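You operate a simulated robot arm through the tools that you are given. There is no shell and no other tool. Be economical: measure what you need, move in short steps, check, and stop when the job is done.

Carry out the task below with a simulated two-armed robot. There is one attempt and no reset: what you move stays moved.

TASK
Take the beige cloth from the top of the grey counter board and lay it out flat on the top of the wooden counter.

It is judged by the outcome, as a careful person would: the job done as asked, and still so three seconds after it is handed in. It fails if anything else is knocked over, pushed out of place, dropped, spilled or broken. Flat cloth is picked up by pressing the open fingertips on it (5 to 10 N) and closing them slowly along it; thin cloth reads only 2 to 8 mm in the jaws.

THE ROBOT
Two 7-joint arms with two-finger parallel grippers on one trunk, on a base that drives. Base frame: it is fixed to the floor where the robot stands at the start and does not move with it; the origin is under the middle of the robot, x ahead of it, y to its left, z up; the surface under the hand at the start is at about z = 1069. Lengths are in mm, angles in degrees, forces in N, time in s.
The left shoulder is at the start at [70, 133, 1268], the right one opposite. With the tool pointing down near the work surface each hand reaches from about 100 to 640 mm from the robot's upright axis, wherever it stands, measured 20 degrees to its own side. Places, roughly: top of the wooden counter [500, -1100, 1100]. Payload 1.57 kg a hand.
Tool frame (each hand has its own): the origin (TCP) lies between the finger pads and is the grasp point; the fingertips stand 30 mm ahead of it; z points along the fingers, y is the line along which they close. The gripper opens to 80 mm. The fingers are 17 mm wide and 12 mm thick; the gripper's body (40 by 82 mm) begins 80 mm behind the TCP.
Orientation is that of the tool frame in the base frame, as a unit quaternion [x, y, z, w]. With the fingers straight down and closing along the base's y, the tool's x points along the base's -x, its y along +y and its z along -z.

THE INTERFACE
- The arms move only by the tool apply_moves. It takes "left_series", "right_series" or both (then of equal length, played together; a hand with none holds still); each is a list of rows, each a list of 7 numbers: the shift along the tool's x, y, z in units of 100 mm (1.0 is 100 mm), then the turn, a rotation vector about the tool's x, y, z in units of 120 degrees (1.0 is 120 degrees), then the closure, from 0 (fully open) to 1 (shut). In form: [[dx, dy, dz, ax, ay, az, claw], ...]. A call has 1 to 8 rows; each row is the pose to reach, as a shift and turn from the pose commanded when the call began, along the tool's axes at that moment. A call with a number of a shift or a turn outside -1 to 1 is refused whole. A row lasts 0.2 s, in which the tool goes at most 50 mm and 8.6 degrees; a call with a longer step from one row to the next is refused whole, and so is a gripper value outside its range. Where a pose cannot be reached the arm comes as near as it can. A force on the tool above 40 N (or 10 N above the force at the start of the call, whichever is more), or a blocked arm, ends the call early, and 0.2 s more pass. The fingers move at their own pace (about 153 mm/s each) and stop on an object; they squeeze with about 43 N. The grip force told is the motor's: it shows also when the fingers shut on nothing. Time passes only in rows, and 0.2 s behind the last, so rows that repeat a pose let the fingers close. It gives the time, the measured TCP pose, the force on the tool (base axes), the opening and the grip force at its end, in the units of the frame above (readings bear some noise), with the torque about the TCP (base axes, N m) and any sound that the robot's microphone picked up.
- Cameras (640 x 400 px; columns grow to the right, rows downward): "scene" is now at [137.7, -19.7, 1499.6]; the picture's right is [-0.20, -0.98, 0.00], its down [-0.52, 0.10, -0.85] and it looks along [0.83, -0.17, -0.53] (base axes); focal length 214 px, centre (320, 200). "left" rides on the left gripper at [72, 7, -122] in its tool frame; the picture's right is [-0.09, 1.00, 0.00], its down [-0.84, -0.08, -0.54] and it looks along [-0.54, -0.05, 0.84] (tool axes); focal length 238 px, centre (320, 200). "right" rides on the right gripper at [72, -7, -122] in its tool frame; the picture's right is [0.09, 1.00, 0.00], its down [-0.84, 0.08, -0.54] and it looks along [-0.54, 0.05, 0.84] (tool axes); focal length 238 px, centre (320, 200). There is no depth. A picture from a camera that has moved, and an enlarged one, comes with that camera's place and axes in the base frame and with its lens.
- capture(camera): a new picture of that camera. No time passes.
- move_column(by): slides the trunk up (or, below 0, down) by that many mm; the arms and the scene camera ride with it, the base frame stays. It gives what a move gives, with no picture.
- roll_base(legs): drives the robot by 1 to 6 legs, each [ahead, left, turn to the left] in mm, mm and degrees, along the robot's own axes; the way and the turn of a leg run together, so that a leg with both is an arc; at most 1500 mm and 180 degrees a leg. The arms and the cameras ride along, it lands a little off, and it stops where it bumps. It gives what a move gives.
- aim_head(pan, tilt): turns the head with the scene camera to pan (to the left, within 86 degrees either way) and tilt (down, from -29 to 69), counted from straight ahead of the robot. It gives what a move gives.
- zoom(camera, box): a new picture of the part [left, top, right, bottom] of that camera's present view, enlarged. No time passes.
- hand_in(): hands the job in; it is judged then, once.

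Work in short steps. Places have to be worked out from the pictures, the camera data and where the tool is seen: move nearer, look again, correct. Check each grasp and each placing, and mend what went wrong. You have 120 turns and 108 pictures in all, those below and enlarged ones among them. Open the grippers and draw the arms clear of the work before you hand the job in, unless the task says otherwise; then end with one line.

The tools are called after "Request:" as name(argument=value, ...) on one line, values as JSON. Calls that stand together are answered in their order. apply_moves: Moves the arms, as the interface text tells. Its arguments: {"type":"object","properties":{"left_series":{"type":"array","items":{"type":"array","items":{"type":"number"}}},"right_series":{"type":"array","items":{"type":"array","items":{"type":"number"}}}},"required":[]} The other tools are called the same way: move_column (by) slides the trunk up or down; roll_base (legs) drives the base; aim_head (pan, tilt) turns the head that bears the scene camera; capture (camera) takes a picture; zoom (camera, box) takes an enlarged picture of a part of a camera's view; hand_in () hands the job in.

At the start:

```text
time_s: 0.0
left_ee_pos: [445.1, 64.9, 1352.9]
left_ee_rot: [-0.001, 1.0, -0.001, -0.001]
left_contact_force: [-0.4, 0.8, 0.0]
left_wrist_torque: [-0.01, 0.01, -0.01]
left_opening: 80.0
left_grip_force: 0.0
right_ee_pos: [373.8, -389.6, 1408.1]
right_ee_rot: [0.0, 1.0, 0.0, 0.0]
right_contact_force: [-0.1, -0.2, -0.1]
right_wrist_torque: [-0.02, -0.02, 0.0]
right_opening: 80.1
right_grip_force: 0.1
trunk travel left (down, up): [-842.0, 98.0]
robot x, y, heading: [-0.7, 0.0, 0.2]
head pan, tilt: [-11.4, 32.0]
```

scene: 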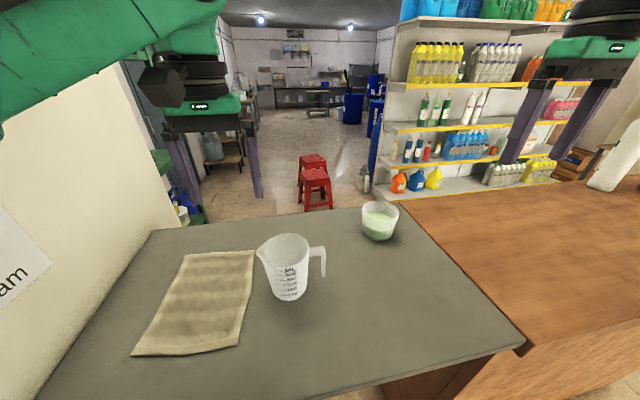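
right: 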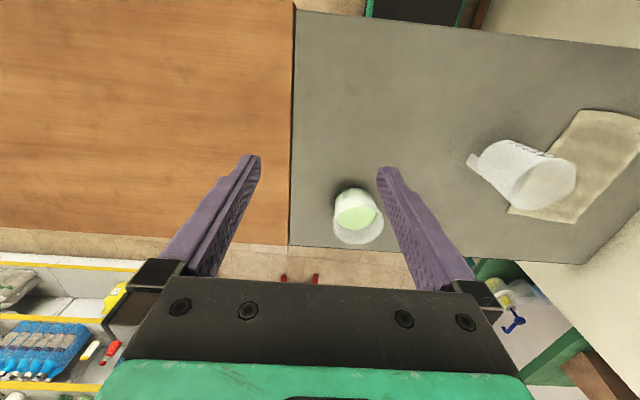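
left: 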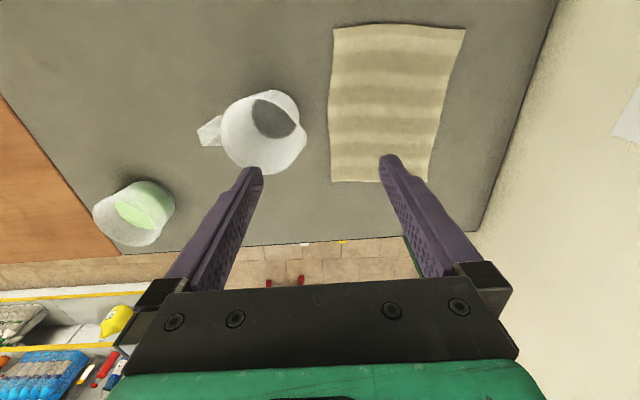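

The cloth spans about x 350–615, y 75–275, with the jug near (455,-12) and the cup near (583,-290). I plan to take its two near corners, one in each hand, so I first bring both hands left at height, left hand leading.

Request:
apply_moves(left_series=[[0.2, 0.3, 0, 0, 0, 0, 0], [0.4, 0.6, 0, 0, 0, 0, 0], [0.64, 0.95, 0, 0, 0, 0, 0]], right_series=[[0, 0.33, 0, 0, 0, 0, 0], [0, 0.66, 0, 0, 0, 0, 0], [0, 0.99, 0, 0, 0, 0, 0]])

Request:
apply_moves(left_series=[[0, 0.31, 0, 0, 0, 0, 0], [0, 0.62, 0, 0, 0, 0, 0], [0, 0.93, 0, 0, 0, 0, 0]], right_series=[[0, 0.33, 0, 0, 0, 0, 0], [0, 0.66, 0, 0, 0, 0, 0], [0, 0.99, 0, 0, 0, 0, 0]])

Request:
aim_head(pan=-60, tilt=30)

Request:
capture(camera="scene")

```text
time_s: 0.8
left_ee_pos: [382.5, 154.5, 1352.3]
left_ee_rot: [-0.001, 1.0, 0.002, -0.002]
left_contact_force: [0.4, -0.8, -0.2]
left_wrist_torque: [0.04, 0.04, -0.02]
left_opening: 80.1
left_grip_force: 0.0
right_ee_pos: [379.1, -296.2, 1406.5]
right_ee_rot: [0.001, 1.0, 0.003, -0.001]
right_contact_force: [0.2, -0.4, 0.5]
right_wrist_torque: [0.02, 0.02, -0.02]
right_opening: 80.0
right_grip_force: 0.0
trunk travel left (down, up): [-842.0, 98.0]
robot x, y, heading: [1.7, -3.4, 0.1]
head pan, tilt: [-11.4, 32.0]
```

```text
time_s: 1.8
left_ee_pos: [409.4, 208.5, 1354.4]
left_ee_rot: [0.014, 1.0, 0.015, -0.006]
left_contact_force: [0.6, 0.5, 0.0]
left_wrist_torque: [0.01, -0.01, 0.02]
left_opening: 79.9
left_grip_force: 0.0
right_ee_pos: [390.2, -234.3, 1399.2]
right_ee_rot: [0.012, 1.0, 0.014, -0.004]
right_contact_force: [-0.3, -0.8, 0.8]
right_wrist_torque: [-0.01, 0.0, 0.0]
right_opening: 80.1
right_grip_force: 0.1
trunk travel left (down, up): [-842.0, 98.0]
robot x, y, heading: [4.2, -1.5, -1.3]
head pan, tilt: [-11.4, 32.0]
stopped in row 3 (left hand): the arm was blocked; the commanded pose is now the measured one
```

```text
time_s: 3.0
left_ee_pos: [410.7, 210.0, 1353.3]
left_ee_rot: [0.01, 1.0, 0.015, -0.008]
left_contact_force: [-0.3, -0.9, -0.6]
left_wrist_torque: [0.0, -0.02, 0.0]
left_opening: 80.0
left_grip_force: 0.1
right_ee_pos: [392.3, -233.4, 1397.5]
right_ee_rot: [0.011, 1.0, 0.014, -0.006]
right_contact_force: [-0.7, 0.1, -0.4]
right_wrist_torque: [0.0, 0.02, -0.02]
right_opening: 80.0
right_grip_force: 0.1
trunk travel left (down, up): [-842.0, 98.0]
robot x, y, heading: [6.0, -0.8, -1.2]
head pan, tilt: [-60.0, 30.0]
```

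```text
104 pictures are left
camera scene: at [118.2, -121.9, 1498.6], right [-0.88, -0.48, 0.0], down [-0.25, 0.46, -0.85], along [0.41, -0.74, -0.53], focal length 214 px, centre (320, 200)
```

scene: 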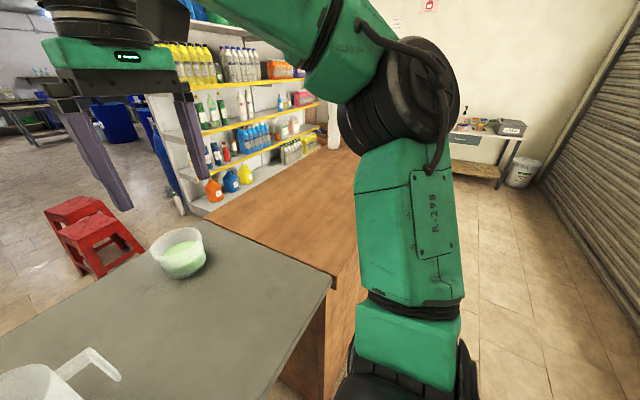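

The left arm met the wall, most likely with its elbow. I ease it back and look left to see the clearance.

Request:
apply_moves(left_series=[[0, -0.3, 0, 0, 0, 0, 0]])

Request:
aim_head(pan=60, tilt=25)

Request:
capture(camera="scene")

Request:
capture(camera="left")

```text
time_s: 3.6
left_ee_pos: [391.2, 189.5, 1356.9]
left_ee_rot: [0.01, 1.0, 0.012, 0.001]
left_contact_force: [-0.2, 0.9, 0.6]
left_wrist_torque: [-0.03, 0.0, 0.0]
left_opening: 79.9
left_grip_force: 0.1
right_ee_pos: [375.6, -223.0, 1405.2]
right_ee_rot: [0.009, 1.0, 0.01, 0.0]
right_contact_force: [-0.3, -0.2, -0.4]
right_wrist_torque: [0.02, -0.01, -0.04]
right_opening: 80.1
right_grip_force: 0.1
trunk travel left (down, up): [-842.0, 98.0]
robot x, y, heading: [3.1, 0.1, -1.1]
head pan, tilt: [-60.0, 30.0]
stopped in row 1 (left hand): the arm was blocked; the commanded pose is now the measured one
```

```text
time_s: 5.6
left_ee_pos: [392.2, 189.9, 1356.7]
left_ee_rot: [0.008, 1.0, 0.012, 0.0]
left_contact_force: [-0.1, 0.9, -0.1]
left_wrist_torque: [0.01, -0.02, 0.04]
left_opening: 80.1
left_grip_force: 0.0
right_ee_pos: [376.2, -222.4, 1404.6]
right_ee_rot: [0.008, 1.0, 0.011, 0.0]
right_contact_force: [0.2, 0.1, -0.1]
right_wrist_torque: [0.01, 0.02, -0.01]
right_opening: 79.9
right_grip_force: 0.0
trunk travel left (down, up): [-842.0, 98.0]
robot x, y, heading: [6.0, 0.1, -1.0]
head pan, tilt: [60.0, 25.0]
```

```text
103 pictures are left
camera scene: at [103.5, 45.6, 1512.0], right [0.86, -0.51, -0.01], down [-0.22, -0.34, -0.91], along [0.46, 0.79, -0.41], focal length 214 px, centre (320, 200)
```

scene: 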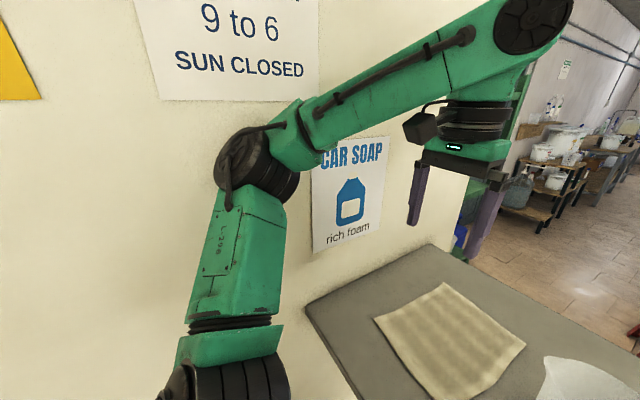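

```text
102 pictures are left
camera left: at [320.9, 195.9, 1477.7], right [0.11, 0.99, 0.02], down [0.84, -0.1, 0.54], along [0.54, -0.04, -0.84], focal length 238 px, centre (320, 200)
```

left: 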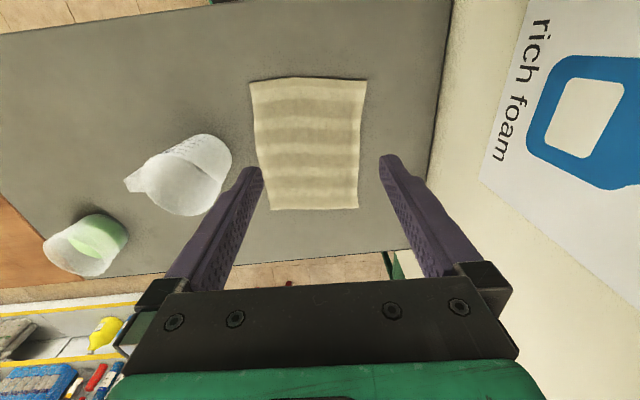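

The left elbow is against the wall and the path is clear to the right, so I roll the base 150 mm right.

Request:
roll_base(legs=[[0, -150, 0]])

```text
time_s: 6.9
left_ee_pos: [388.9, 72.8, 1352.4]
left_ee_rot: [0.008, 1.0, -0.001, 0.0]
left_contact_force: [0.4, 0.0, -0.2]
left_wrist_torque: [-0.01, 0.03, 0.02]
left_opening: 79.8
left_grip_force: 0.2
right_ee_pos: [372.1, -337.6, 1409.9]
right_ee_rot: [0.007, 1.0, 0.0, 0.001]
right_contact_force: [-0.2, 0.7, -0.3]
right_wrist_torque: [0.01, 0.0, 0.05]
right_opening: 80.0
right_grip_force: 0.0
trunk travel left (down, up): [-842.0, 98.0]
robot x, y, heading: [1.9, -143.5, -0.7]
head pan, tilt: [60.0, 25.0]
```

Free now. I continue moving both hands left at height.

Request:
apply_moves(left_series=[[0, 0.3, 0, 0, 0, 0, 0], [0, 0.6, 0, 0, 0, 0, 0], [0.05, 0.9, 0, 0, 0, 0, 0]], right_series=[[0, 0.33, 0, 0, 0, 0, 0], [0, 0.66, 0, 0, 0, 0, 0], [0, 0.99, 0, 0, 0, 0, 0]])

Request:
apply_moves(left_series=[[0, 0.3, 0, 0, 0, 0, 0], [0, 0.6, 0, 0, 0, 0, 0], [0.05, 0.9, 0, 0, 0, 0, 0]], right_series=[[0, 0.33, 0, 0, 0, 0, 0], [0, 0.66, 0, 0, 0, 0, 0], [0, 0.99, 0, 0, 0, 0, 0]])

Request:
apply_moves(right_series=[[0, 0.33, 0, 0, 0, 0, 0], [0, 0.66, 0, 0, 0, 0, 0], [0, 0.99, 0, 0, 0, 0, 0]])

Request:
capture(camera="left")

Request:
capture(camera="scene")

```text
time_s: 7.7
left_ee_pos: [383.2, 161.0, 1352.9]
left_ee_rot: [0.009, 1.0, 0.001, 0.0]
left_contact_force: [-0.9, 0.1, -0.6]
left_wrist_torque: [-0.01, 0.0, 0.03]
left_opening: 80.2
left_grip_force: 0.1
right_ee_pos: [358.7, -264.3, 1386.4]
right_ee_rot: [0.009, 1.0, 0.002, 0.002]
right_contact_force: [0.0, 0.1, 0.0]
right_wrist_torque: [-0.01, -0.01, 0.0]
right_opening: 80.0
right_grip_force: 0.0
right hand out of reach, approached as far as the arm can: row 1, 2, 3
trunk travel left (down, up): [-842.0, 98.0]
robot x, y, heading: [3.6, -143.2, -0.9]
head pan, tilt: [60.0, 25.0]
```

```text
time_s: 8.5
left_ee_pos: [391.5, 249.7, 1350.6]
left_ee_rot: [0.008, 1.0, 0.001, 0.001]
left_contact_force: [0.2, 0.1, -0.3]
left_wrist_torque: [-0.01, -0.01, 0.01]
left_opening: 80.1
left_grip_force: 0.0
left hand out of reach, approached as far as the arm can: row 2, 3
right_ee_pos: [334.8, -228.4, 1363.7]
right_ee_rot: [0.009, 1.0, 0.0, 0.001]
right_contact_force: [0.3, 0.8, 0.3]
right_wrist_torque: [0.05, 0.0, -0.01]
right_opening: 79.8
right_grip_force: 0.1
right hand out of reach, approached as far as the arm can: row 1, 2, 3
trunk travel left (down, up): [-842.0, 98.0]
robot x, y, heading: [2.9, -147.0, -1.0]
head pan, tilt: [60.0, 25.0]
```

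```text
time_s: 9.3
left_ee_pos: [393.8, 249.6, 1350.8]
left_ee_rot: [0.007, 1.0, 0.0, 0.001]
left_contact_force: [-0.2, 0.2, 0.0]
left_wrist_torque: [-0.02, -0.01, 0.03]
left_opening: 80.2
left_grip_force: 0.1
right_ee_pos: [318.2, -214.0, 1348.6]
right_ee_rot: [0.008, 1.0, 0.001, 0.001]
right_contact_force: [0.9, 0.5, 0.2]
right_wrist_torque: [0.01, -0.03, -0.01]
right_opening: 79.9
right_grip_force: 0.1
right hand out of reach, approached as far as the arm can: row 1, 2, 3
trunk travel left (down, up): [-842.0, 98.0]
robot x, y, heading: [0.6, -145.9, -0.9]
head pan, tilt: [60.0, 25.0]
```

```text
101 pictures are left
camera left: at [321.5, 257.9, 1471.7], right [0.11, 0.99, 0.0], down [0.83, -0.09, 0.54], along [0.54, -0.06, -0.84], focal length 238 px, centre (320, 200)
```

left: 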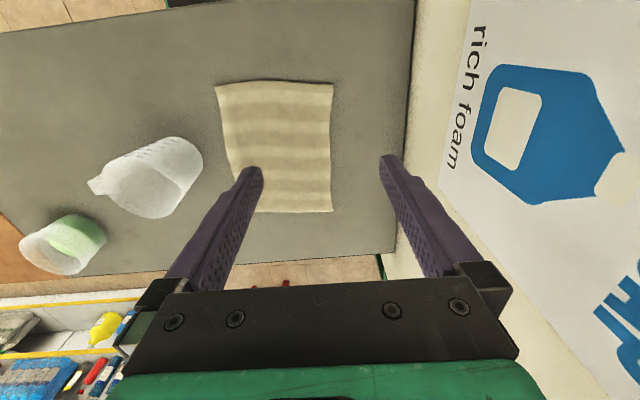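

```text
100 pictures are left
camera scene: at [98.8, -70.3, 1510.8], right [0.86, -0.51, 0.0], down [-0.22, -0.36, -0.91], along [0.47, 0.78, -0.42], focal length 214 px, centre (320, 200)
```

scene: 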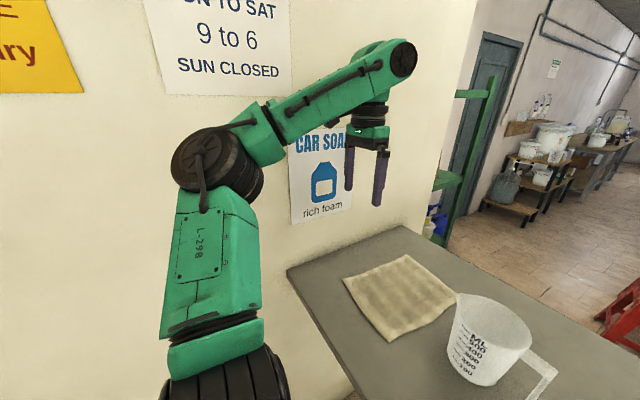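

The hands are too high relative to the shoulders for a wide reach. I raise the trunk, then bring the hands lower relative to it.

Request:
move_column(by=95)

Request:
apply_moves(right_series=[[0, 0, 0.4, 0, 0, 0, 0], [-0.2, 0.2, 0.8, 0, 0, 0, 0], [-0.4, 0.5, 0.98, 0, 0, 0, 0], [-0.4, 0.9, 0.98, 0, 0, 0, 0]])

Request:
apply_moves(right_series=[[0, 0.33, 0, 0, 0, 0, 0], [0, 0.66, 0, 0, 0, 0, 0], [0, 0.99, 0, 0, 0, 0, 0]])

```text
time_s: 10.6
left_ee_pos: [392.2, 248.5, 1446.3]
left_ee_rot: [0.008, 1.0, 0.0, 0.001]
left_contact_force: [0.6, 0.3, -0.7]
left_wrist_torque: [-0.01, -0.04, 0.0]
left_opening: 79.9
left_grip_force: 0.2
right_ee_pos: [318.2, -215.1, 1444.1]
right_ee_rot: [0.008, 1.0, 0.001, 0.001]
right_contact_force: [-0.4, -0.2, 0.2]
right_wrist_torque: [-0.02, 0.02, -0.02]
right_opening: 79.8
right_grip_force: 0.0
trunk travel left (down, up): [-937.0, 3.0]
robot x, y, heading: [2.3, -145.3, -0.6]
head pan, tilt: [60.0, 25.0]
```

```text
time_s: 11.6
left_ee_pos: [392.2, 249.4, 1446.4]
left_ee_rot: [0.008, 1.0, 0.0, 0.001]
left_contact_force: [-0.5, -0.3, 0.7]
left_wrist_torque: [-0.01, -0.01, 0.0]
left_opening: 80.1
left_grip_force: 0.0
right_ee_pos: [346.7, -189.8, 1338.0]
right_ee_rot: [0.009, 1.0, 0.002, 0.002]
right_contact_force: [0.0, -0.5, -0.2]
right_wrist_torque: [0.0, 0.02, 0.0]
right_opening: 80.0
right_grip_force: 0.1
right hand out of reach, approached as far as the arm can: row 3, 4
trunk travel left (down, up): [-937.0, 3.0]
robot x, y, heading: [3.8, -143.5, -1.0]
head pan, tilt: [60.0, 25.0]
```

```text
time_s: 12.4
left_ee_pos: [393.0, 248.7, 1446.2]
left_ee_rot: [0.007, 1.0, 0.0, 0.0]
left_contact_force: [-0.2, 0.2, 0.2]
left_wrist_torque: [0.03, 0.03, -0.01]
left_opening: 80.0
left_grip_force: 0.1
right_ee_pos: [343.8, -186.2, 1336.7]
right_ee_rot: [0.009, 1.0, 0.002, 0.002]
right_contact_force: [-0.9, -0.1, -0.1]
right_wrist_torque: [-0.04, -0.01, -0.03]
right_opening: 80.0
right_grip_force: 0.1
right hand out of reach, approached as far as the arm can: row 1, 2, 3
trunk travel left (down, up): [-937.0, 3.0]
robot x, y, heading: [0.9, -145.5, -1.0]
head pan, tilt: [60.0, 25.0]
```

The right arm stops at about 40 mm right of the robot's axis with this yaw. I test whether turning the wrist lets it cross further.

Request:
apply_moves(right_series=[[0, 0, 0, 0, 0, -0.07, 0], [0, 0, 0, 0, 0, -0.14, 0], [0, 0, 0, 0, 0, -0.21, 0], [0, 0, 0, 0, 0, -0.28, 0], [0, 0.4, 0, 0, 0, -0.3, 0], [0, 0.8, 0, 0, 0, -0.3, 0]])

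Request:
capture(camera="right")

```text
time_s: 13.8
left_ee_pos: [392.5, 248.9, 1445.5]
left_ee_rot: [0.008, 1.0, 0.0, 0.002]
left_contact_force: [-0.3, 0.3, 0.9]
left_wrist_torque: [0.01, 0.01, -0.03]
left_opening: 80.1
left_grip_force: 0.1
right_ee_pos: [345.4, -187.3, 1334.3]
right_ee_rot: [-0.282, 0.959, 0.0, 0.003]
right_contact_force: [-0.4, 0.3, -0.3]
right_wrist_torque: [0.04, 0.02, 0.01]
right_opening: 80.0
right_grip_force: 0.0
right hand out of reach, approached as far as the arm can: row 5, 6
trunk travel left (down, up): [-937.0, 3.0]
robot x, y, heading: [2.6, -146.7, -0.9]
head pan, tilt: [60.0, 25.0]
```

```text
99 pictures are left
camera right: at [287.7, -231.6, 1457.6], right [-0.62, 0.79, 0.0], down [0.66, 0.52, 0.54], along [0.43, 0.34, -0.84], focal length 238 px, centre (320, 200)
```

right: 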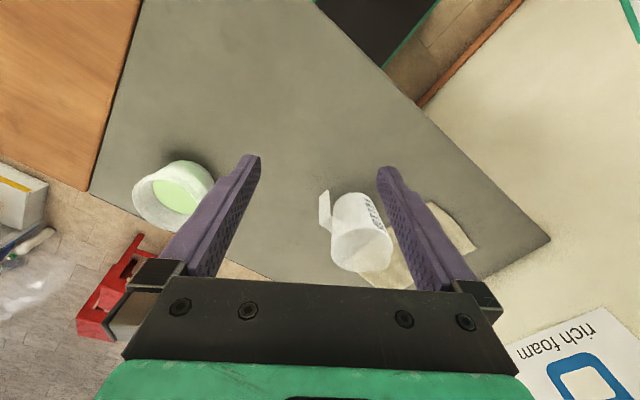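

No gain from the wrist, so it is an angle limit about the shoulder. I will turn the robot about 45° left so the cloth's near edge lies across the front of both arms; first I pull the hands in so the turn clears the wall.

Request:
apply_moves(left_series=[[0, -0.33, 0, 0, 0, 0, 0], [0, -0.66, 0, 0, 0, 0, 0], [0, -0.99, 0, 0, 0, 0, 0], [0, -0.99, 0, 0, 0, 0, 0]], right_series=[[0, -0.2, -0.1, 0, 0, 0.07, 0], [0, -0.4, -0.2, 0, 0, 0.14, 0], [0, -0.6, -0.3, 0, 0, 0.21, 0], [0, -0.6, -0.3, 0, 0, 0.27, 0]])

Request:
apply_moves(left_series=[[0, -0.33, 0, 0, 0, 0, 0], [0, -0.66, 0, 0, 0, 0, 0], [0, -0.99, 0.2, 0, 0, 0, 0]])

Request:
roll_base(legs=[[-80, 0, 0], [0, 0, 45]])

```text
time_s: 14.8
left_ee_pos: [393.4, 151.4, 1447.6]
left_ee_rot: [0.009, 1.0, 0.0, 0.0]
left_contact_force: [0.3, -0.2, 0.2]
left_wrist_torque: [0.0, -0.01, 0.0]
left_opening: 79.9
left_grip_force: 0.0
right_ee_pos: [375.7, -232.6, 1361.9]
right_ee_rot: [-0.022, 1.0, 0.001, 0.002]
right_contact_force: [-0.2, 0.0, 0.7]
right_wrist_torque: [-0.02, 0.03, -0.03]
right_opening: 79.8
right_grip_force: 0.2
trunk travel left (down, up): [-937.0, 3.0]
robot x, y, heading: [2.7, -147.3, -1.2]
head pan, tilt: [60.0, 25.0]
```

```text
time_s: 15.6
left_ee_pos: [390.3, 52.3, 1423.8]
left_ee_rot: [0.006, 1.0, 0.0, 0.0]
left_contact_force: [0.6, -0.7, -0.3]
left_wrist_torque: [0.01, 0.01, -0.03]
left_opening: 79.9
left_grip_force: 0.1
right_ee_pos: [378.7, -233.5, 1363.0]
right_ee_rot: [-0.024, 1.0, 0.001, 0.001]
right_contact_force: [0.1, -0.1, -0.9]
right_wrist_torque: [0.02, 0.03, -0.04]
right_opening: 79.8
right_grip_force: 0.2
trunk travel left (down, up): [-937.0, 3.0]
robot x, y, heading: [1.5, -147.9, -0.7]
head pan, tilt: [60.0, 25.0]
```

```text
time_s: 18.7
left_ee_pos: [63.1, 265.9, 1423.1]
left_ee_rot: [-0.369, 0.93, 0.001, 0.0]
left_contact_force: [0.9, 0.9, 0.2]
left_wrist_torque: [0.02, 0.03, 0.03]
left_opening: 79.9
left_grip_force: 0.1
right_ee_pos: [252.3, 54.1, 1362.2]
right_ee_rot: [-0.397, 0.918, 0.001, 0.001]
right_contact_force: [0.2, 0.0, 0.0]
right_wrist_torque: [-0.02, 0.01, 0.01]
right_opening: 80.0
right_grip_force: 0.0
trunk travel left (down, up): [-937.0, 3.0]
robot x, y, heading: [-74.6, -147.4, 43.2]
head pan, tilt: [60.0, 25.0]
```

Turned to 43°. I shift right in its own frame toward axis (0,-200) and look ahead.

Request:
roll_base(legs=[[18, -90, 2]])

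Request:
aim_head(pan=0, tilt=45)

Request:
capture(camera="scene")

Request:
capture(camera="right")

```text
time_s: 19.8
left_ee_pos: [112.5, 229.0, 1423.2]
left_ee_rot: [-0.386, 0.922, -0.003, 0.003]
left_contact_force: [-0.3, 0.0, -0.1]
left_wrist_torque: [-0.02, -0.08, -0.02]
left_opening: 80.1
left_grip_force: 0.0
right_ee_pos: [310.0, 21.3, 1364.3]
right_ee_rot: [-0.415, 0.91, -0.002, 0.003]
right_contact_force: [-0.6, 1.2, 0.2]
right_wrist_torque: [-0.04, -0.04, 0.0]
right_opening: 79.8
right_grip_force: 0.0
trunk travel left (down, up): [-937.0, 3.0]
robot x, y, heading: [-6.9, -197.6, 45.3]
head pan, tilt: [60.0, 25.0]
```

```text
time_s: 21.1
left_ee_pos: [120.1, 222.0, 1423.5]
left_ee_rot: [-0.387, 0.922, 0.0, 0.001]
left_contact_force: [-0.5, 0.2, 0.3]
left_wrist_torque: [0.01, -0.01, 0.02]
left_opening: 80.3
left_grip_force: 0.1
right_ee_pos: [317.0, 16.5, 1363.0]
right_ee_rot: [-0.415, 0.91, 0.001, 0.002]
right_contact_force: [-0.7, -0.2, -0.1]
right_wrist_torque: [-0.02, -0.02, -0.02]
right_opening: 80.0
right_grip_force: 0.1
trunk travel left (down, up): [-937.0, 3.0]
robot x, y, heading: [-3.5, -194.1, 45.1]
head pan, tilt: [0.0, 45.0]
```

```text
98 pictures are left
camera scene: at [87.8, -103.4, 1575.2], right [0.71, -0.7, 0.0], down [-0.5, -0.5, -0.71], along [0.5, 0.5, -0.71], focal length 214 px, centre (320, 200)
```

scene: 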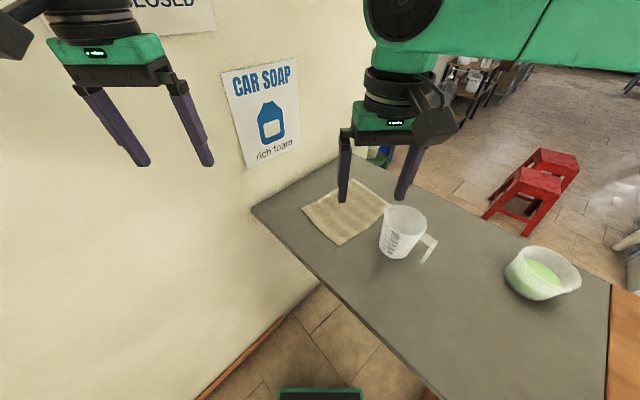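

```text
97 pictures are left
camera right: at [274.4, -42.6, 1484.8], right [-0.81, 0.58, 0.0], down [0.49, 0.68, 0.54], along [0.32, 0.44, -0.84], focal length 238 px, centre (320, 200)
```

right: 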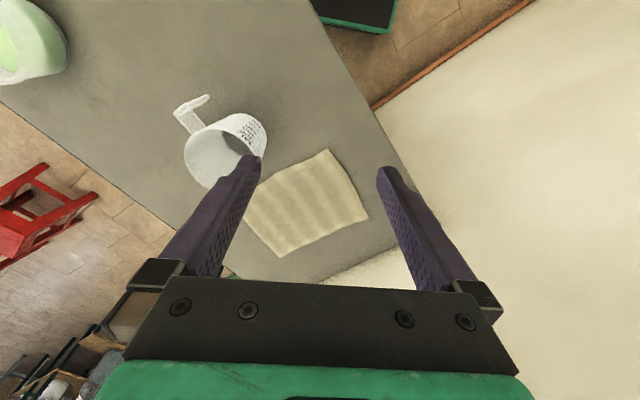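

From this view the near corners are about B (380,265) and A (369,81). I turn both tools so they close along the near edge, and move them toward their corners.

Request:
apply_moves(left_series=[[-0.16, -0.14, 0, 0, 0, 0.063, 0], [-0.32, -0.28, 0, 0, 0, 0.127, 0], [-0.48, -0.42, 0, 0, 0, 0.19, 0], [-0.65, -0.56, 0, 0, 0, 0.253, 0], [-0.82, -0.7, 0, 0, 0, 0.317, 0], [-1, -0.86, 0, 0, 0, 0.38, 0]], right_series=[[-0.16, 0.03, 0, 0, 0, 0.068, 0], [-0.32, 0.07, 0, 0, 0, 0.137, 0], [-0.48, 0.1, 0.2, 0, 0, 0.205, 0], [-0.65, 0.14, 0.3, 0, 0, 0.273, 0], [-0.82, 0.17, 0.5, 0, 0, 0.342, 0], [-0.97, 0.21, 0.6, 0, 0, 0.41, 0]])

```text
time_s: 22.5
left_ee_pos: [256.8, 233.2, 1425.4]
left_ee_rot: [0.002, 1.0, 0.0, -0.001]
left_contact_force: [0.7, 0.6, -0.3]
left_wrist_torque: [0.0, 0.04, 0.0]
left_opening: 80.1
left_grip_force: 0.1
right_ee_pos: [371.8, 72.1, 1293.8]
right_ee_rot: [0.003, 1.0, 0.001, -0.001]
right_contact_force: [-0.3, -1.1, 0.0]
right_wrist_torque: [-0.02, -0.01, 0.0]
right_opening: 80.0
right_grip_force: 0.0
right hand out of reach, approached as far as the arm can: row 3, 4, 5, 6
trunk travel left (down, up): [-937.0, 3.0]
robot x, y, heading: [-2.5, -194.5, 45.3]
head pan, tilt: [0.0, 45.0]
```

Alignment is done; the right hand is about 40 mm short. I retry that shift while lowering, and move the left hand on.

Request:
apply_moves(left_series=[[-0.3, 0.02, 0.2, 0, 0, 0, 0], [-0.6, 0.04, 0.4, 0, 0, 0, 0], [-0.95, 0.06, 0.7, 0, 0, 0, 0]], right_series=[[0, 0.1, 0.1, 0, 0, 0, 0], [0, 0.25, 0.2, 0, 0, 0, 0], [0, 0.4, 0.4, 0, 0, 0, 0]])

```text
time_s: 23.3
left_ee_pos: [355.2, 234.9, 1351.2]
left_ee_rot: [0.002, 1.0, 0.0, -0.001]
left_contact_force: [1.3, -0.4, 0.2]
left_wrist_torque: [0.02, 0.02, -0.01]
left_opening: 79.9
left_grip_force: 0.1
right_ee_pos: [378.2, 75.1, 1259.6]
right_ee_rot: [0.002, 1.0, 0.002, -0.001]
right_contact_force: [0.5, 0.1, 0.3]
right_wrist_torque: [0.01, -0.01, 0.0]
right_opening: 80.1
right_grip_force: 0.2
right hand out of reach, approached as far as the arm can: row 1, 2, 3
trunk travel left (down, up): [-937.0, 3.0]
robot x, y, heading: [-1.4, -197.0, 45.3]
head pan, tilt: [0.0, 45.0]
```

I test whether the right wrist's yaw is the limit by turning it back while asking for the same shift.

Request:
apply_moves(right_series=[[0, 0, 0, 0, 0, -0.07, 0], [0, 0.1, 0, 0, 0, -0.14, 0], [0, 0.2, 0, 0, 0, -0.21, 0], [0, 0.3, 0, 0, 0, -0.28, 0], [0, 0.4, 0, 0, 0, -0.35, 0]])

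```text
time_s: 24.5
left_ee_pos: [350.9, 237.0, 1352.0]
left_ee_rot: [0.001, 1.0, 0.0, 0.0]
left_contact_force: [0.9, 0.4, -0.1]
left_wrist_torque: [-0.01, 0.01, 0.0]
left_opening: 80.0
left_grip_force: 0.3
right_ee_pos: [379.3, 77.6, 1257.1]
right_ee_rot: [-0.358, 0.934, 0.002, 0.001]
right_contact_force: [0.4, 0.5, 0.5]
right_wrist_torque: [0.0, 0.01, -0.04]
right_opening: 80.2
right_grip_force: 0.1
right hand out of reach, approached as far as the arm can: row 2, 3, 4, 5
trunk travel left (down, up): [-937.0, 3.0]
robot x, y, heading: [-1.3, -195.7, 45.4]
head pan, tilt: [0.0, 45.0]
```

Yaw is not the limit. Height may be, so I turn the yaw back and lower beside the corner (clear of the jug by about 50 mm), asking for +y again.

Request:
apply_moves(right_series=[[0, 0, 0.2, 0, 0, 0.07, 0], [0, 0, 0.4, 0, 0, 0.14, 0], [0, 0, 0.6, 0, 0, 0.21, 0], [0, 0, 0.8, 0, 0, 0.28, 0], [0, 0, 0.98, 0, 0, 0.35, 0]])

Request:
apply_moves(right_series=[[0, 0.2, 0, 0, 0, 0, 0], [0, 0.4, 0, 0, 0, 0, 0]])

Request:
capture(camera="right")

Request:
capture(camera="scene")

```text
time_s: 25.7
left_ee_pos: [350.4, 236.8, 1352.3]
left_ee_rot: [0.002, 1.0, 0.0, -0.001]
left_contact_force: [-0.7, -0.3, 0.2]
left_wrist_torque: [-0.02, -0.01, -0.01]
left_opening: 80.1
left_grip_force: 0.0
right_ee_pos: [381.9, 69.6, 1160.4]
right_ee_rot: [0.004, 1.0, 0.002, 0.0]
right_contact_force: [-0.3, 0.1, -0.5]
right_wrist_torque: [0.01, -0.01, -0.01]
right_opening: 79.9
right_grip_force: 0.1
right hand out of reach, approached as far as the arm can: row 4, 5
trunk travel left (down, up): [-937.0, 3.0]
robot x, y, heading: [-5.0, -197.4, 45.6]
head pan, tilt: [0.0, 45.0]
```

```text
time_s: 26.3
left_ee_pos: [350.9, 236.1, 1352.0]
left_ee_rot: [0.002, 1.0, 0.0, 0.0]
left_contact_force: [0.3, 0.2, -0.8]
left_wrist_torque: [0.0, 0.0, -0.03]
left_opening: 80.0
left_grip_force: 0.0
right_ee_pos: [385.5, 70.2, 1167.3]
right_ee_rot: [0.002, 1.0, 0.002, 0.0]
right_contact_force: [-0.2, -0.4, 0.3]
right_wrist_torque: [0.01, 0.02, -0.02]
right_opening: 79.9
right_grip_force: 0.0
right hand out of reach, approached as far as the arm can: row 1, 2
trunk travel left (down, up): [-937.0, 3.0]
robot x, y, heading: [-6.6, -196.9, 45.4]
head pan, tilt: [0.0, 45.0]
```

```text
96 pictures are left
camera right: at [313.5, 63.8, 1289.5], right [-0.09, 1.0, 0.0], down [0.84, 0.07, 0.54], along [0.54, 0.05, -0.84], focal length 238 px, centre (320, 200)
```

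right: 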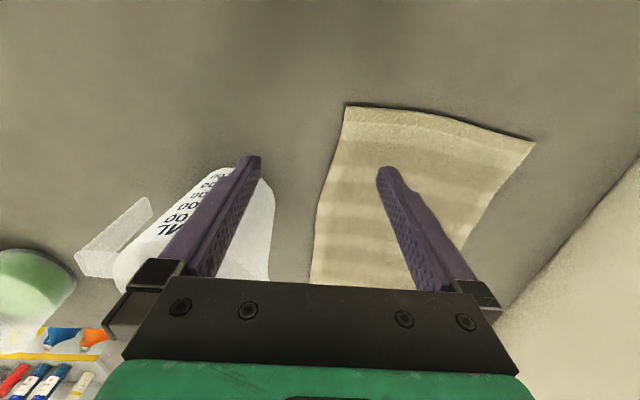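

```text
95 pictures are left
camera scene: at [89.8, -104.5, 1575.1], right [0.71, -0.7, 0.0], down [-0.5, -0.5, -0.71], along [0.5, 0.5, -0.71], focal length 214 px, centre (320, 200)
```

scene: 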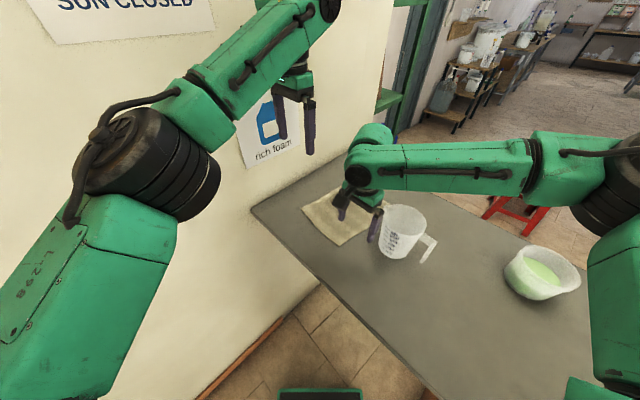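

The right arm limits at about 80 mm right of the axis, while the left arm reaches freely inward. A heading near 30° with the axis at about (-25,-41) should suit both, so I raise the right hand straight up and drive there.

Request:
apply_moves(right_series=[[0, 0, -0.4, 0, 0, 0, 0], [0, 0, -0.8, 0, 0, 0, 0], [0, 0, -1.0, 0, 0, 0, 0]])

Request:
apply_moves(right_series=[[0, 0, -0.4, 0, 0, 0, 0], [0, 0, -0.8, 0, 0, 0, 0], [0, 0, -0.8, 0, 0, 0, 0]])

Request:
roll_base(legs=[[48, 62, -8], [48, 62, -7]])

Request:
capture(camera="scene")

```text
time_s: 27.1
left_ee_pos: [349.5, 236.4, 1352.0]
left_ee_rot: [0.0, 1.0, 0.0, 0.001]
left_contact_force: [-0.4, 0.3, 0.3]
left_wrist_torque: [0.0, -0.01, 0.03]
left_opening: 79.8
left_grip_force: 0.1
right_ee_pos: [387.9, 73.2, 1267.3]
right_ee_rot: [0.003, 1.0, 0.001, 0.0]
right_contact_force: [0.4, -0.9, 0.1]
right_wrist_torque: [-0.01, -0.02, 0.03]
right_opening: 80.0
right_grip_force: 0.1
trunk travel left (down, up): [-937.0, 3.0]
robot x, y, heading: [0.1, -199.9, 45.1]
head pan, tilt: [0.0, 45.0]
```

```text
time_s: 27.9
left_ee_pos: [350.9, 237.1, 1351.3]
left_ee_rot: [0.001, 1.0, 0.0, 0.0]
left_contact_force: [0.1, 0.2, 0.5]
left_wrist_torque: [0.02, 0.02, -0.01]
left_opening: 79.8
left_grip_force: 0.1
right_ee_pos: [391.2, 64.8, 1326.8]
right_ee_rot: [0.003, 1.0, 0.002, 0.0]
right_contact_force: [0.8, 0.3, -0.3]
right_wrist_torque: [-0.03, 0.0, 0.02]
right_opening: 80.1
right_grip_force: 0.0
right hand out of reach, approached as far as the arm can: row 2, 3
trunk travel left (down, up): [-937.0, 3.0]
robot x, y, heading: [-1.7, -196.6, 45.7]
head pan, tilt: [0.0, 45.0]
```

```text
time_s: 29.6
left_ee_pos: [451.5, 268.9, 1356.7]
left_ee_rot: [0.133, 0.991, 0.006, 0.001]
left_contact_force: [-0.6, -0.6, -0.3]
left_wrist_torque: [0.13, -0.03, -0.01]
left_opening: 80.2
left_grip_force: 0.0
right_ee_pos: [444.6, 93.9, 1330.3]
right_ee_rot: [0.134, 0.991, 0.006, 0.001]
right_contact_force: [-0.2, 0.1, -0.7]
right_wrist_torque: [0.1, -0.05, -0.02]
right_opening: 80.1
right_grip_force: 0.1
trunk travel left (down, up): [-937.0, 3.0]
robot x, y, heading: [4.7, -42.8, 30.0]
head pan, tilt: [0.0, 45.0]
```

```text
94 pictures are left
camera scene: at [109.7, 6.5, 1576.1], right [0.5, -0.86, -0.01], down [-0.61, -0.35, -0.71], along [0.61, 0.36, -0.7], focal length 214 px, centre (320, 200)
```

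scene: 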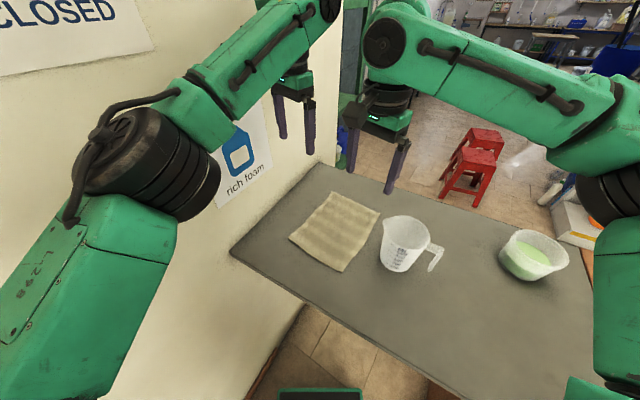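

Both arms clear the wall now. I undo the 15° yaw and move over the corners A≈(360,86) and B≈(375,268), descending to about 1245.

Request:
apply_moves(left_series=[[0.2, -0.1, 0.2, 0, 0, -0.064, 0], [0.4, -0.2, 0.5, 0, 0, -0.128, 0], [0.59, -0.34, 0.8, 0, 0, -0.128, 0], [0.59, -0.34, 1.0, 0, 0, -0.128, 0]], right_series=[[0.25, -0.06, 0.1, 0, 0, -0.064, 0], [0.5, -0.12, 0.3, 0, 0, -0.128, 0], [0.73, -0.17, 0.6, 0, 0, -0.128, 0], [0.73, -0.17, 0.85, 0, 0, -0.128, 0]])

Request:
capture(camera="left")

Request:
capture(camera="right")

```text
time_s: 30.6
left_ee_pos: [387.9, 252.1, 1257.8]
left_ee_rot: [0.0, 1.0, 0.006, 0.001]
left_contact_force: [1.2, 0.4, 0.0]
left_wrist_torque: [0.02, -0.03, 0.01]
left_opening: 80.2
left_grip_force: 0.1
right_ee_pos: [371.7, 96.9, 1245.5]
right_ee_rot: [0.0, 1.0, 0.007, 0.001]
right_contact_force: [-0.5, 0.8, -0.1]
right_wrist_torque: [0.02, -0.01, 0.02]
right_opening: 80.0
right_grip_force: 0.1
trunk travel left (down, up): [-937.0, 3.0]
robot x, y, heading: [4.5, -44.7, 30.0]
head pan, tilt: [0.0, 45.0]
```

```text
93 pictures are left
camera left: at [318.4, 259.2, 1377.7], right [0.09, 1.0, 0.01], down [0.84, -0.08, 0.54], along [0.54, -0.04, -0.84], focal length 238 px, centre (320, 200)
```

left: 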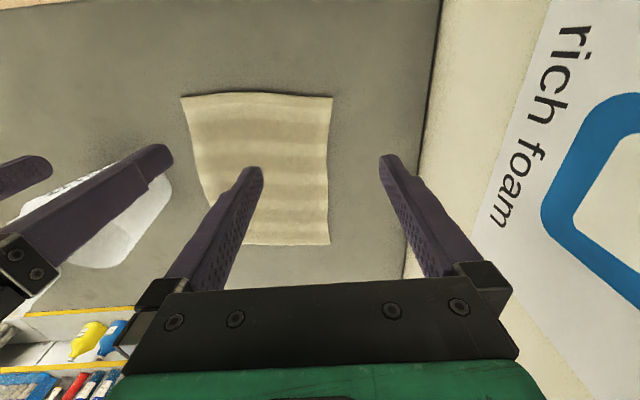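

```text
92 pictures are left
camera right: at [299.1, 89.0, 1368.1], right [-0.09, 1.0, 0.01], down [0.84, 0.07, 0.54], along [0.54, 0.06, -0.84], focal length 238 px, centre (320, 200)
```

right: 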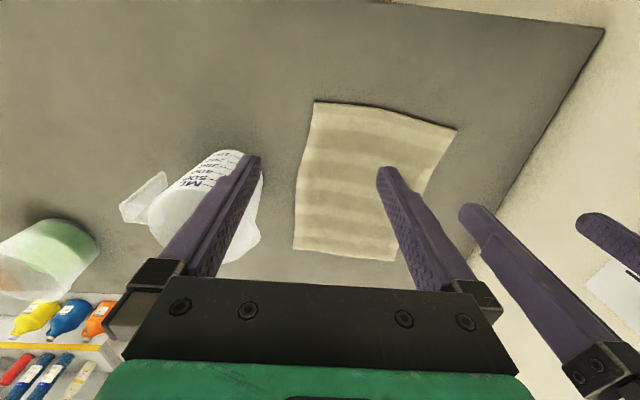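

Both wrist cameras agree: A=(354,92), B=(371,272). I go to right grip (366,118) and left grip (380,246), with openings of about 30 mm, descending 100 mm.

Request:
apply_moves(left_series=[[0.08, -0.06, 0.35, 0, 0, 0, 0.62], [0.08, -0.06, 0.7, 0, 0, 0, 0.62], [0.08, -0.06, 1.0, 0, 0, 0, 0.62]], right_series=[[0.06, 0.21, 0.35, 0, 0, 0, 0.62], [0.06, 0.21, 0.7, 0, 0, 0, 0.62], [0.06, 0.21, 1.0, 0, 0, 0, 0.62]])

Request:
capture(camera="left")

Request:
capture(camera="right")

```text
time_s: 31.4
left_ee_pos: [380.7, 246.5, 1157.3]
left_ee_rot: [0.0, 1.0, 0.007, 0.001]
left_contact_force: [0.8, -0.4, -0.2]
left_wrist_torque: [-0.03, 0.01, 0.01]
left_opening: 30.4
left_grip_force: 0.0
right_ee_pos: [370.7, 97.5, 1150.4]
right_ee_rot: [0.0, 1.0, 0.01, 0.001]
right_contact_force: [0.0, -0.1, -0.8]
right_wrist_torque: [0.01, -0.01, -0.02]
right_opening: 30.6
right_grip_force: 0.0
right hand out of reach, approached as far as the arm can: row 1, 2, 3
trunk travel left (down, up): [-937.0, 3.0]
robot x, y, heading: [-1.4, -41.4, 30.1]
head pan, tilt: [0.0, 45.0]
```

```text
91 pictures are left
camera left: at [309.4, 252.6, 1277.5], right [0.09, 1.0, 0.01], down [0.84, -0.08, 0.54], along [0.54, -0.04, -0.84], focal length 238 px, centre (320, 200)
```

left: 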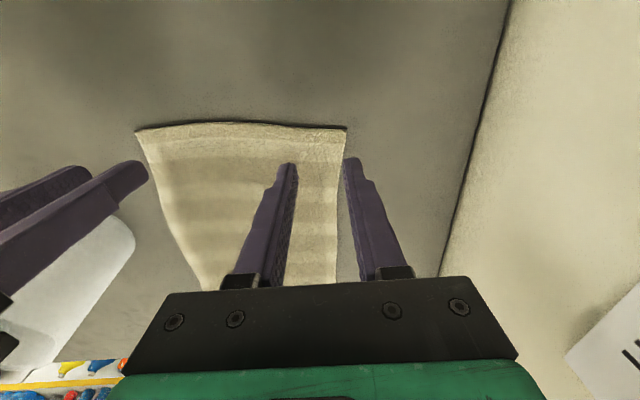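

```text
90 pictures are left
camera right: at [298.1, 87.7, 1273.0], right [-0.09, 1.0, 0.02], down [0.84, 0.07, 0.54], along [0.54, 0.07, -0.84], focal length 238 px, centre (320, 200)
```

right: 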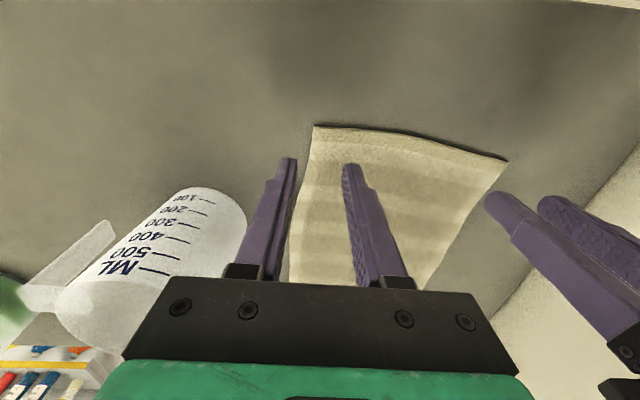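

The right hand is held at y≈97 and needs 20 mm more, so I nudge the base slightly left and forward, with the hands riding along.

Request:
roll_base(legs=[[8, 22, 0]])

```text
time_s: 32.2
left_ee_pos: [379.5, 244.4, 1156.6]
left_ee_rot: [0.003, 1.0, 0.007, 0.0]
left_contact_force: [0.0, -0.6, -0.4]
left_wrist_torque: [0.0, -0.02, -0.02]
left_opening: 30.7
left_grip_force: 0.1
right_ee_pos: [369.2, 97.9, 1151.1]
right_ee_rot: [0.001, 1.0, 0.012, 0.001]
right_contact_force: [0.1, 0.3, 0.4]
right_wrist_torque: [0.03, 0.01, 0.02]
right_opening: 30.2
right_grip_force: 0.1
trunk travel left (down, up): [-937.0, 3.0]
robot x, y, heading: [-1.8, -37.3, 30.1]
head pan, tilt: [0.0, 45.0]
stopped in leg 1: the robot was blocked; the commanded pose is now the measured one
```

Blocked after a few mm; I look to see what touches.

Request:
aim_head(pan=50, tilt=40)

Request:
capture(camera="scene")

Request:
aim_head(pan=0, tilt=69)

Request:
capture(camera="scene")

```text
time_s: 33.4
left_ee_pos: [380.4, 244.6, 1155.2]
left_ee_rot: [0.003, 1.0, 0.007, -0.002]
left_contact_force: [-0.4, 0.4, -0.9]
left_wrist_torque: [-0.04, -0.01, -0.01]
left_opening: 30.6
left_grip_force: 0.0
right_ee_pos: [369.5, 97.7, 1152.0]
right_ee_rot: [0.0, 1.0, 0.012, 0.0]
right_contact_force: [-0.5, -0.1, 0.0]
right_wrist_torque: [0.02, -0.04, -0.01]
right_opening: 30.5
right_grip_force: 0.0
trunk travel left (down, up): [-937.0, 3.0]
robot x, y, heading: [-0.0, -35.4, 30.2]
head pan, tilt: [50.0, 40.0]
```

```text
89 pictures are left
camera scene: at [56.7, 43.5, 1584.1], right [0.99, -0.17, 0.0], down [-0.11, -0.62, -0.78], along [0.13, 0.77, -0.63], focal length 214 px, centre (320, 200)
```

scene: 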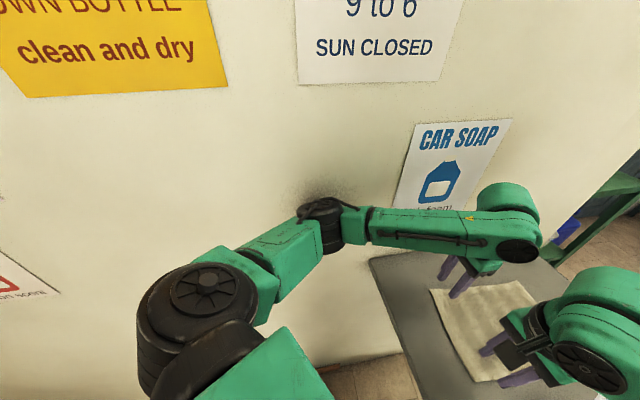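

```text
time_s: 34.5
left_ee_pos: [379.7, 245.1, 1155.7]
left_ee_rot: [0.003, 1.0, 0.008, -0.002]
left_contact_force: [-0.4, -0.4, 0.2]
left_wrist_torque: [-0.01, -0.04, 0.02]
left_opening: 30.5
left_grip_force: 0.1
right_ee_pos: [370.7, 98.4, 1150.7]
right_ee_rot: [0.0, 1.0, 0.012, 0.0]
right_contact_force: [-0.1, -0.1, -0.7]
right_wrist_torque: [0.02, -0.01, 0.02]
right_opening: 30.3
right_grip_force: 0.0
trunk travel left (down, up): [-937.0, 3.0]
robot x, y, heading: [2.0, -37.9, 30.0]
head pan, tilt: [0.0, 68.8]
```

```text
88 pictures are left
camera scene: at [90.6, -11.4, 1547.0], right [0.5, -0.86, -0.02], down [-0.8, -0.46, -0.37], along [0.31, 0.2, -0.93], focal length 214 px, centre (320, 200)
```

scene: 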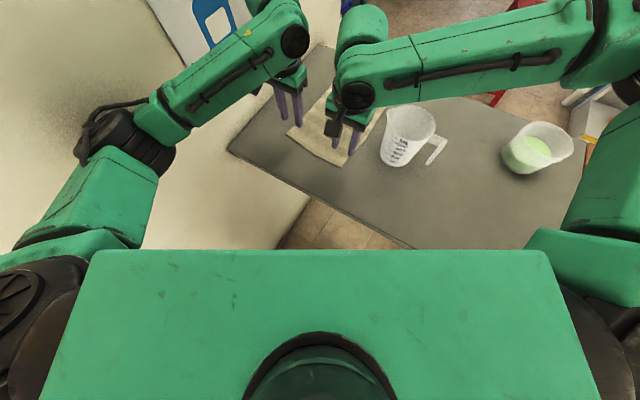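

The left elbow touches the wall. I turn a bit further left while stepping back from the wall; the hands stay well over the cloth's near edge.

Request:
roll_base(legs=[[-22, -33, 0], [0, 0, 8]])

Request:
apply_moves(left_series=[[-0.15, -0.03, 0, 0, 0, 0.033, 0.62], [-0.3, -0.05, 0, 0, 0, 0.066, 0.62], [-0.45, -0.05, 0, 0, 0, 0.066, 0.62]], right_series=[[-0.1, 0.03, 0, 0, 0, 0.033, 0.62], [-0.2, 0.06, 0, 0, 0, 0.066, 0.62], [-0.2, 0.1, 0, 0, 0, 0.066, 0.62]])

```text
time_s: 36.0
left_ee_pos: [332.5, 272.9, 1149.7]
left_ee_rot: [-0.067, 0.998, -0.001, -0.002]
left_contact_force: [1.1, -0.3, -0.1]
left_wrist_torque: [-0.02, 0.05, 0.02]
left_opening: 30.7
left_grip_force: 0.0
right_ee_pos: [342.6, 126.6, 1148.1]
right_ee_rot: [-0.069, 0.998, 0.004, 0.0]
right_contact_force: [0.0, -0.7, 0.4]
right_wrist_torque: [0.05, 0.03, 0.0]
right_opening: 30.2
right_grip_force: 0.1
trunk travel left (down, up): [-937.0, 3.0]
robot x, y, heading: [-4.3, -76.6, 38.4]
head pan, tilt: [0.0, 68.8]
```

```text
time_s: 36.8
left_ee_pos: [376.5, 277.0, 1149.2]
left_ee_rot: [0.002, 1.0, -0.002, -0.001]
left_contact_force: [-0.3, 0.7, 0.0]
left_wrist_torque: [-0.05, -0.02, 0.01]
left_opening: 30.5
left_grip_force: 0.0
right_ee_pos: [361.4, 132.1, 1150.2]
right_ee_rot: [0.001, 1.0, 0.003, 0.0]
right_contact_force: [0.3, -0.7, -0.4]
right_wrist_torque: [0.01, -0.03, 0.02]
right_opening: 30.2
right_grip_force: 0.0
right hand out of reach, approached as far as the arm can: row 2, 3
trunk travel left (down, up): [-937.0, 3.0]
robot x, y, heading: [-1.8, -75.8, 38.2]
head pan, tilt: [0.0, 68.8]
```

Good: both corners are now reachable. I align to right (366,118) and left (380,246), and descend to about 15 mm above the cloth.

Request:
apply_moves(left_series=[[-0.04, -0.31, 0, 0, 0, 0, 0.62], [-0.04, -0.31, 0.2, 0, 0, 0, 0.62], [-0.04, -0.31, 0.3, 0, 0, 0, 0.62]], right_series=[[-0.05, -0.14, 0, 0, 0, 0, 0.62], [-0.05, -0.14, 0.2, 0, 0, 0, 0.62], [-0.05, -0.14, 0.3, 0, 0, 0, 0.62]])

Request:
capture(camera="left")

Request:
capture(camera="right")

```text
time_s: 37.6
left_ee_pos: [380.7, 247.3, 1117.9]
left_ee_rot: [0.001, 1.0, -0.003, -0.001]
left_contact_force: [-0.1, -0.6, 0.2]
left_wrist_torque: [0.02, 0.02, -0.01]
left_opening: 30.7
left_grip_force: 0.1
right_ee_pos: [366.1, 119.8, 1120.0]
right_ee_rot: [0.0, 1.0, 0.003, 0.0]
right_contact_force: [0.0, 0.1, -0.2]
right_wrist_torque: [0.02, -0.02, -0.03]
right_opening: 30.3
right_grip_force: 0.1
trunk travel left (down, up): [-937.0, 3.0]
robot x, y, heading: [-3.0, -78.5, 37.9]
head pan, tilt: [0.0, 68.8]
```

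```text
87 pictures are left
camera left: at [309.6, 255.3, 1239.2], right [0.09, 1.0, 0.0], down [0.84, -0.08, 0.54], along [0.54, -0.06, -0.84], focal length 238 px, centre (320, 200)
```

left: 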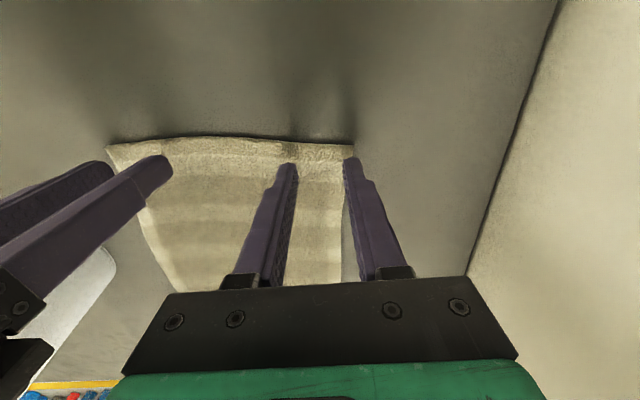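

```text
86 pictures are left
camera right: at [293.7, 112.0, 1242.7], right [-0.09, 1.0, 0.01], down [0.84, 0.07, 0.54], along [0.54, 0.05, -0.84], focal length 238 px, centre (320, 200)
```

right: 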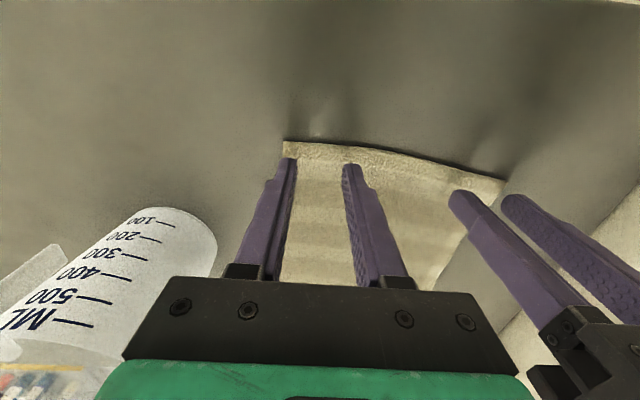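

Well placed. I nudge both inward a few mm and descend slowly, watching the force.

Request:
apply_moves(left_series=[[0, -0.05, 0.05, 0, 0, 0, 0.62], [0, -0.05, 0.12, 0, 0, 0, 0.62], [0, -0.05, 0.14, 0, 0, 0, 0.62], [0, -0.05, 0.155, 0, 0, 0, 0.62]], right_series=[[0, 0.03, 0.05, 0, 0, 0, 0.62], [0, 0.03, 0.12, 0, 0, 0, 0.62], [0, 0.03, 0.15, 0, 0, 0, 0.62], [0, 0.03, 0.175, 0, 0, 0, 0.62]])

```text
time_s: 38.6
left_ee_pos: [380.8, 238.7, 1104.6]
left_ee_rot: [0.001, 1.0, -0.001, -0.001]
left_contact_force: [0.5, -0.1, 0.4]
left_wrist_torque: [0.0, 0.0, -0.01]
left_opening: 30.1
left_grip_force: 0.0
right_ee_pos: [367.2, 116.9, 1106.9]
right_ee_rot: [0.001, 1.0, 0.004, 0.0]
right_contact_force: [0.1, -0.2, -0.2]
right_wrist_torque: [0.01, 0.04, -0.02]
right_opening: 30.3
right_grip_force: 0.1
right hand out of reach, approached as far as the arm can: row 2, 3, 4
trunk travel left (down, up): [-937.0, 3.0]
robot x, y, heading: [-0.6, -78.2, 38.2]
head pan, tilt: [0.0, 68.8]
```

No contact yet; I continue down in small steps.

Request:
apply_moves(left_series=[[0, 0.03, 0.02, 0, 0, 0, 0.62], [0, 0.03, 0.04, 0, 0, 0, 0.62]], right_series=[[0, -0.01, 0.03, 0, 0, 0, 0.62], [0, -0.01, 0.06, 0, 0, 0, 0.62]])

```text
time_s: 39.2
left_ee_pos: [380.2, 240.8, 1101.4]
left_ee_rot: [0.002, 1.0, -0.001, 0.001]
left_contact_force: [2.2, -1.3, 11.9]
left_wrist_torque: [-0.02, -0.06, 0.02]
left_opening: 30.4
left_grip_force: 0.0
right_ee_pos: [367.1, 113.9, 1103.2]
right_ee_rot: [0.0, 1.0, 0.007, 0.001]
right_contact_force: [0.3, 0.8, 2.7]
right_wrist_torque: [0.04, 0.01, 0.01]
right_opening: 30.4
right_grip_force: 0.0
trunk travel left (down, up): [-937.0, 3.0]
robot x, y, heading: [-2.1, -79.4, 38.0]
head pan, tilt: [0.0, 68.8]
```

Contact: left about 12 N, right about 3 N. I trim both toward 7 N.

Request:
apply_moves(left_series=[[0, 0, -0.01, 0, 0, 0, 0.62], [0, 0, -0.01, 0, 0, 0, 0.62]], right_series=[[0, 0, 0.015, 0, 0, 0, 0.62], [0, 0, 0.015, 0, 0, 0, 0.62]])

```text
time_s: 39.8
left_ee_pos: [379.8, 240.8, 1101.9]
left_ee_rot: [0.002, 1.0, -0.002, 0.0]
left_contact_force: [1.1, -1.3, 7.3]
left_wrist_torque: [-0.1, -0.06, -0.04]
left_opening: 30.3
left_grip_force: 0.2
right_ee_pos: [366.8, 115.0, 1102.4]
right_ee_rot: [0.0, 1.0, 0.007, 0.001]
right_contact_force: [1.7, 3.0, 12.4]
right_wrist_torque: [0.03, -0.07, 0.02]
right_opening: 30.1
right_grip_force: 0.1
trunk travel left (down, up): [-937.0, 3.0]
robot x, y, heading: [-5.7, -80.4, 38.2]
head pan, tilt: [0.0, 68.8]
```

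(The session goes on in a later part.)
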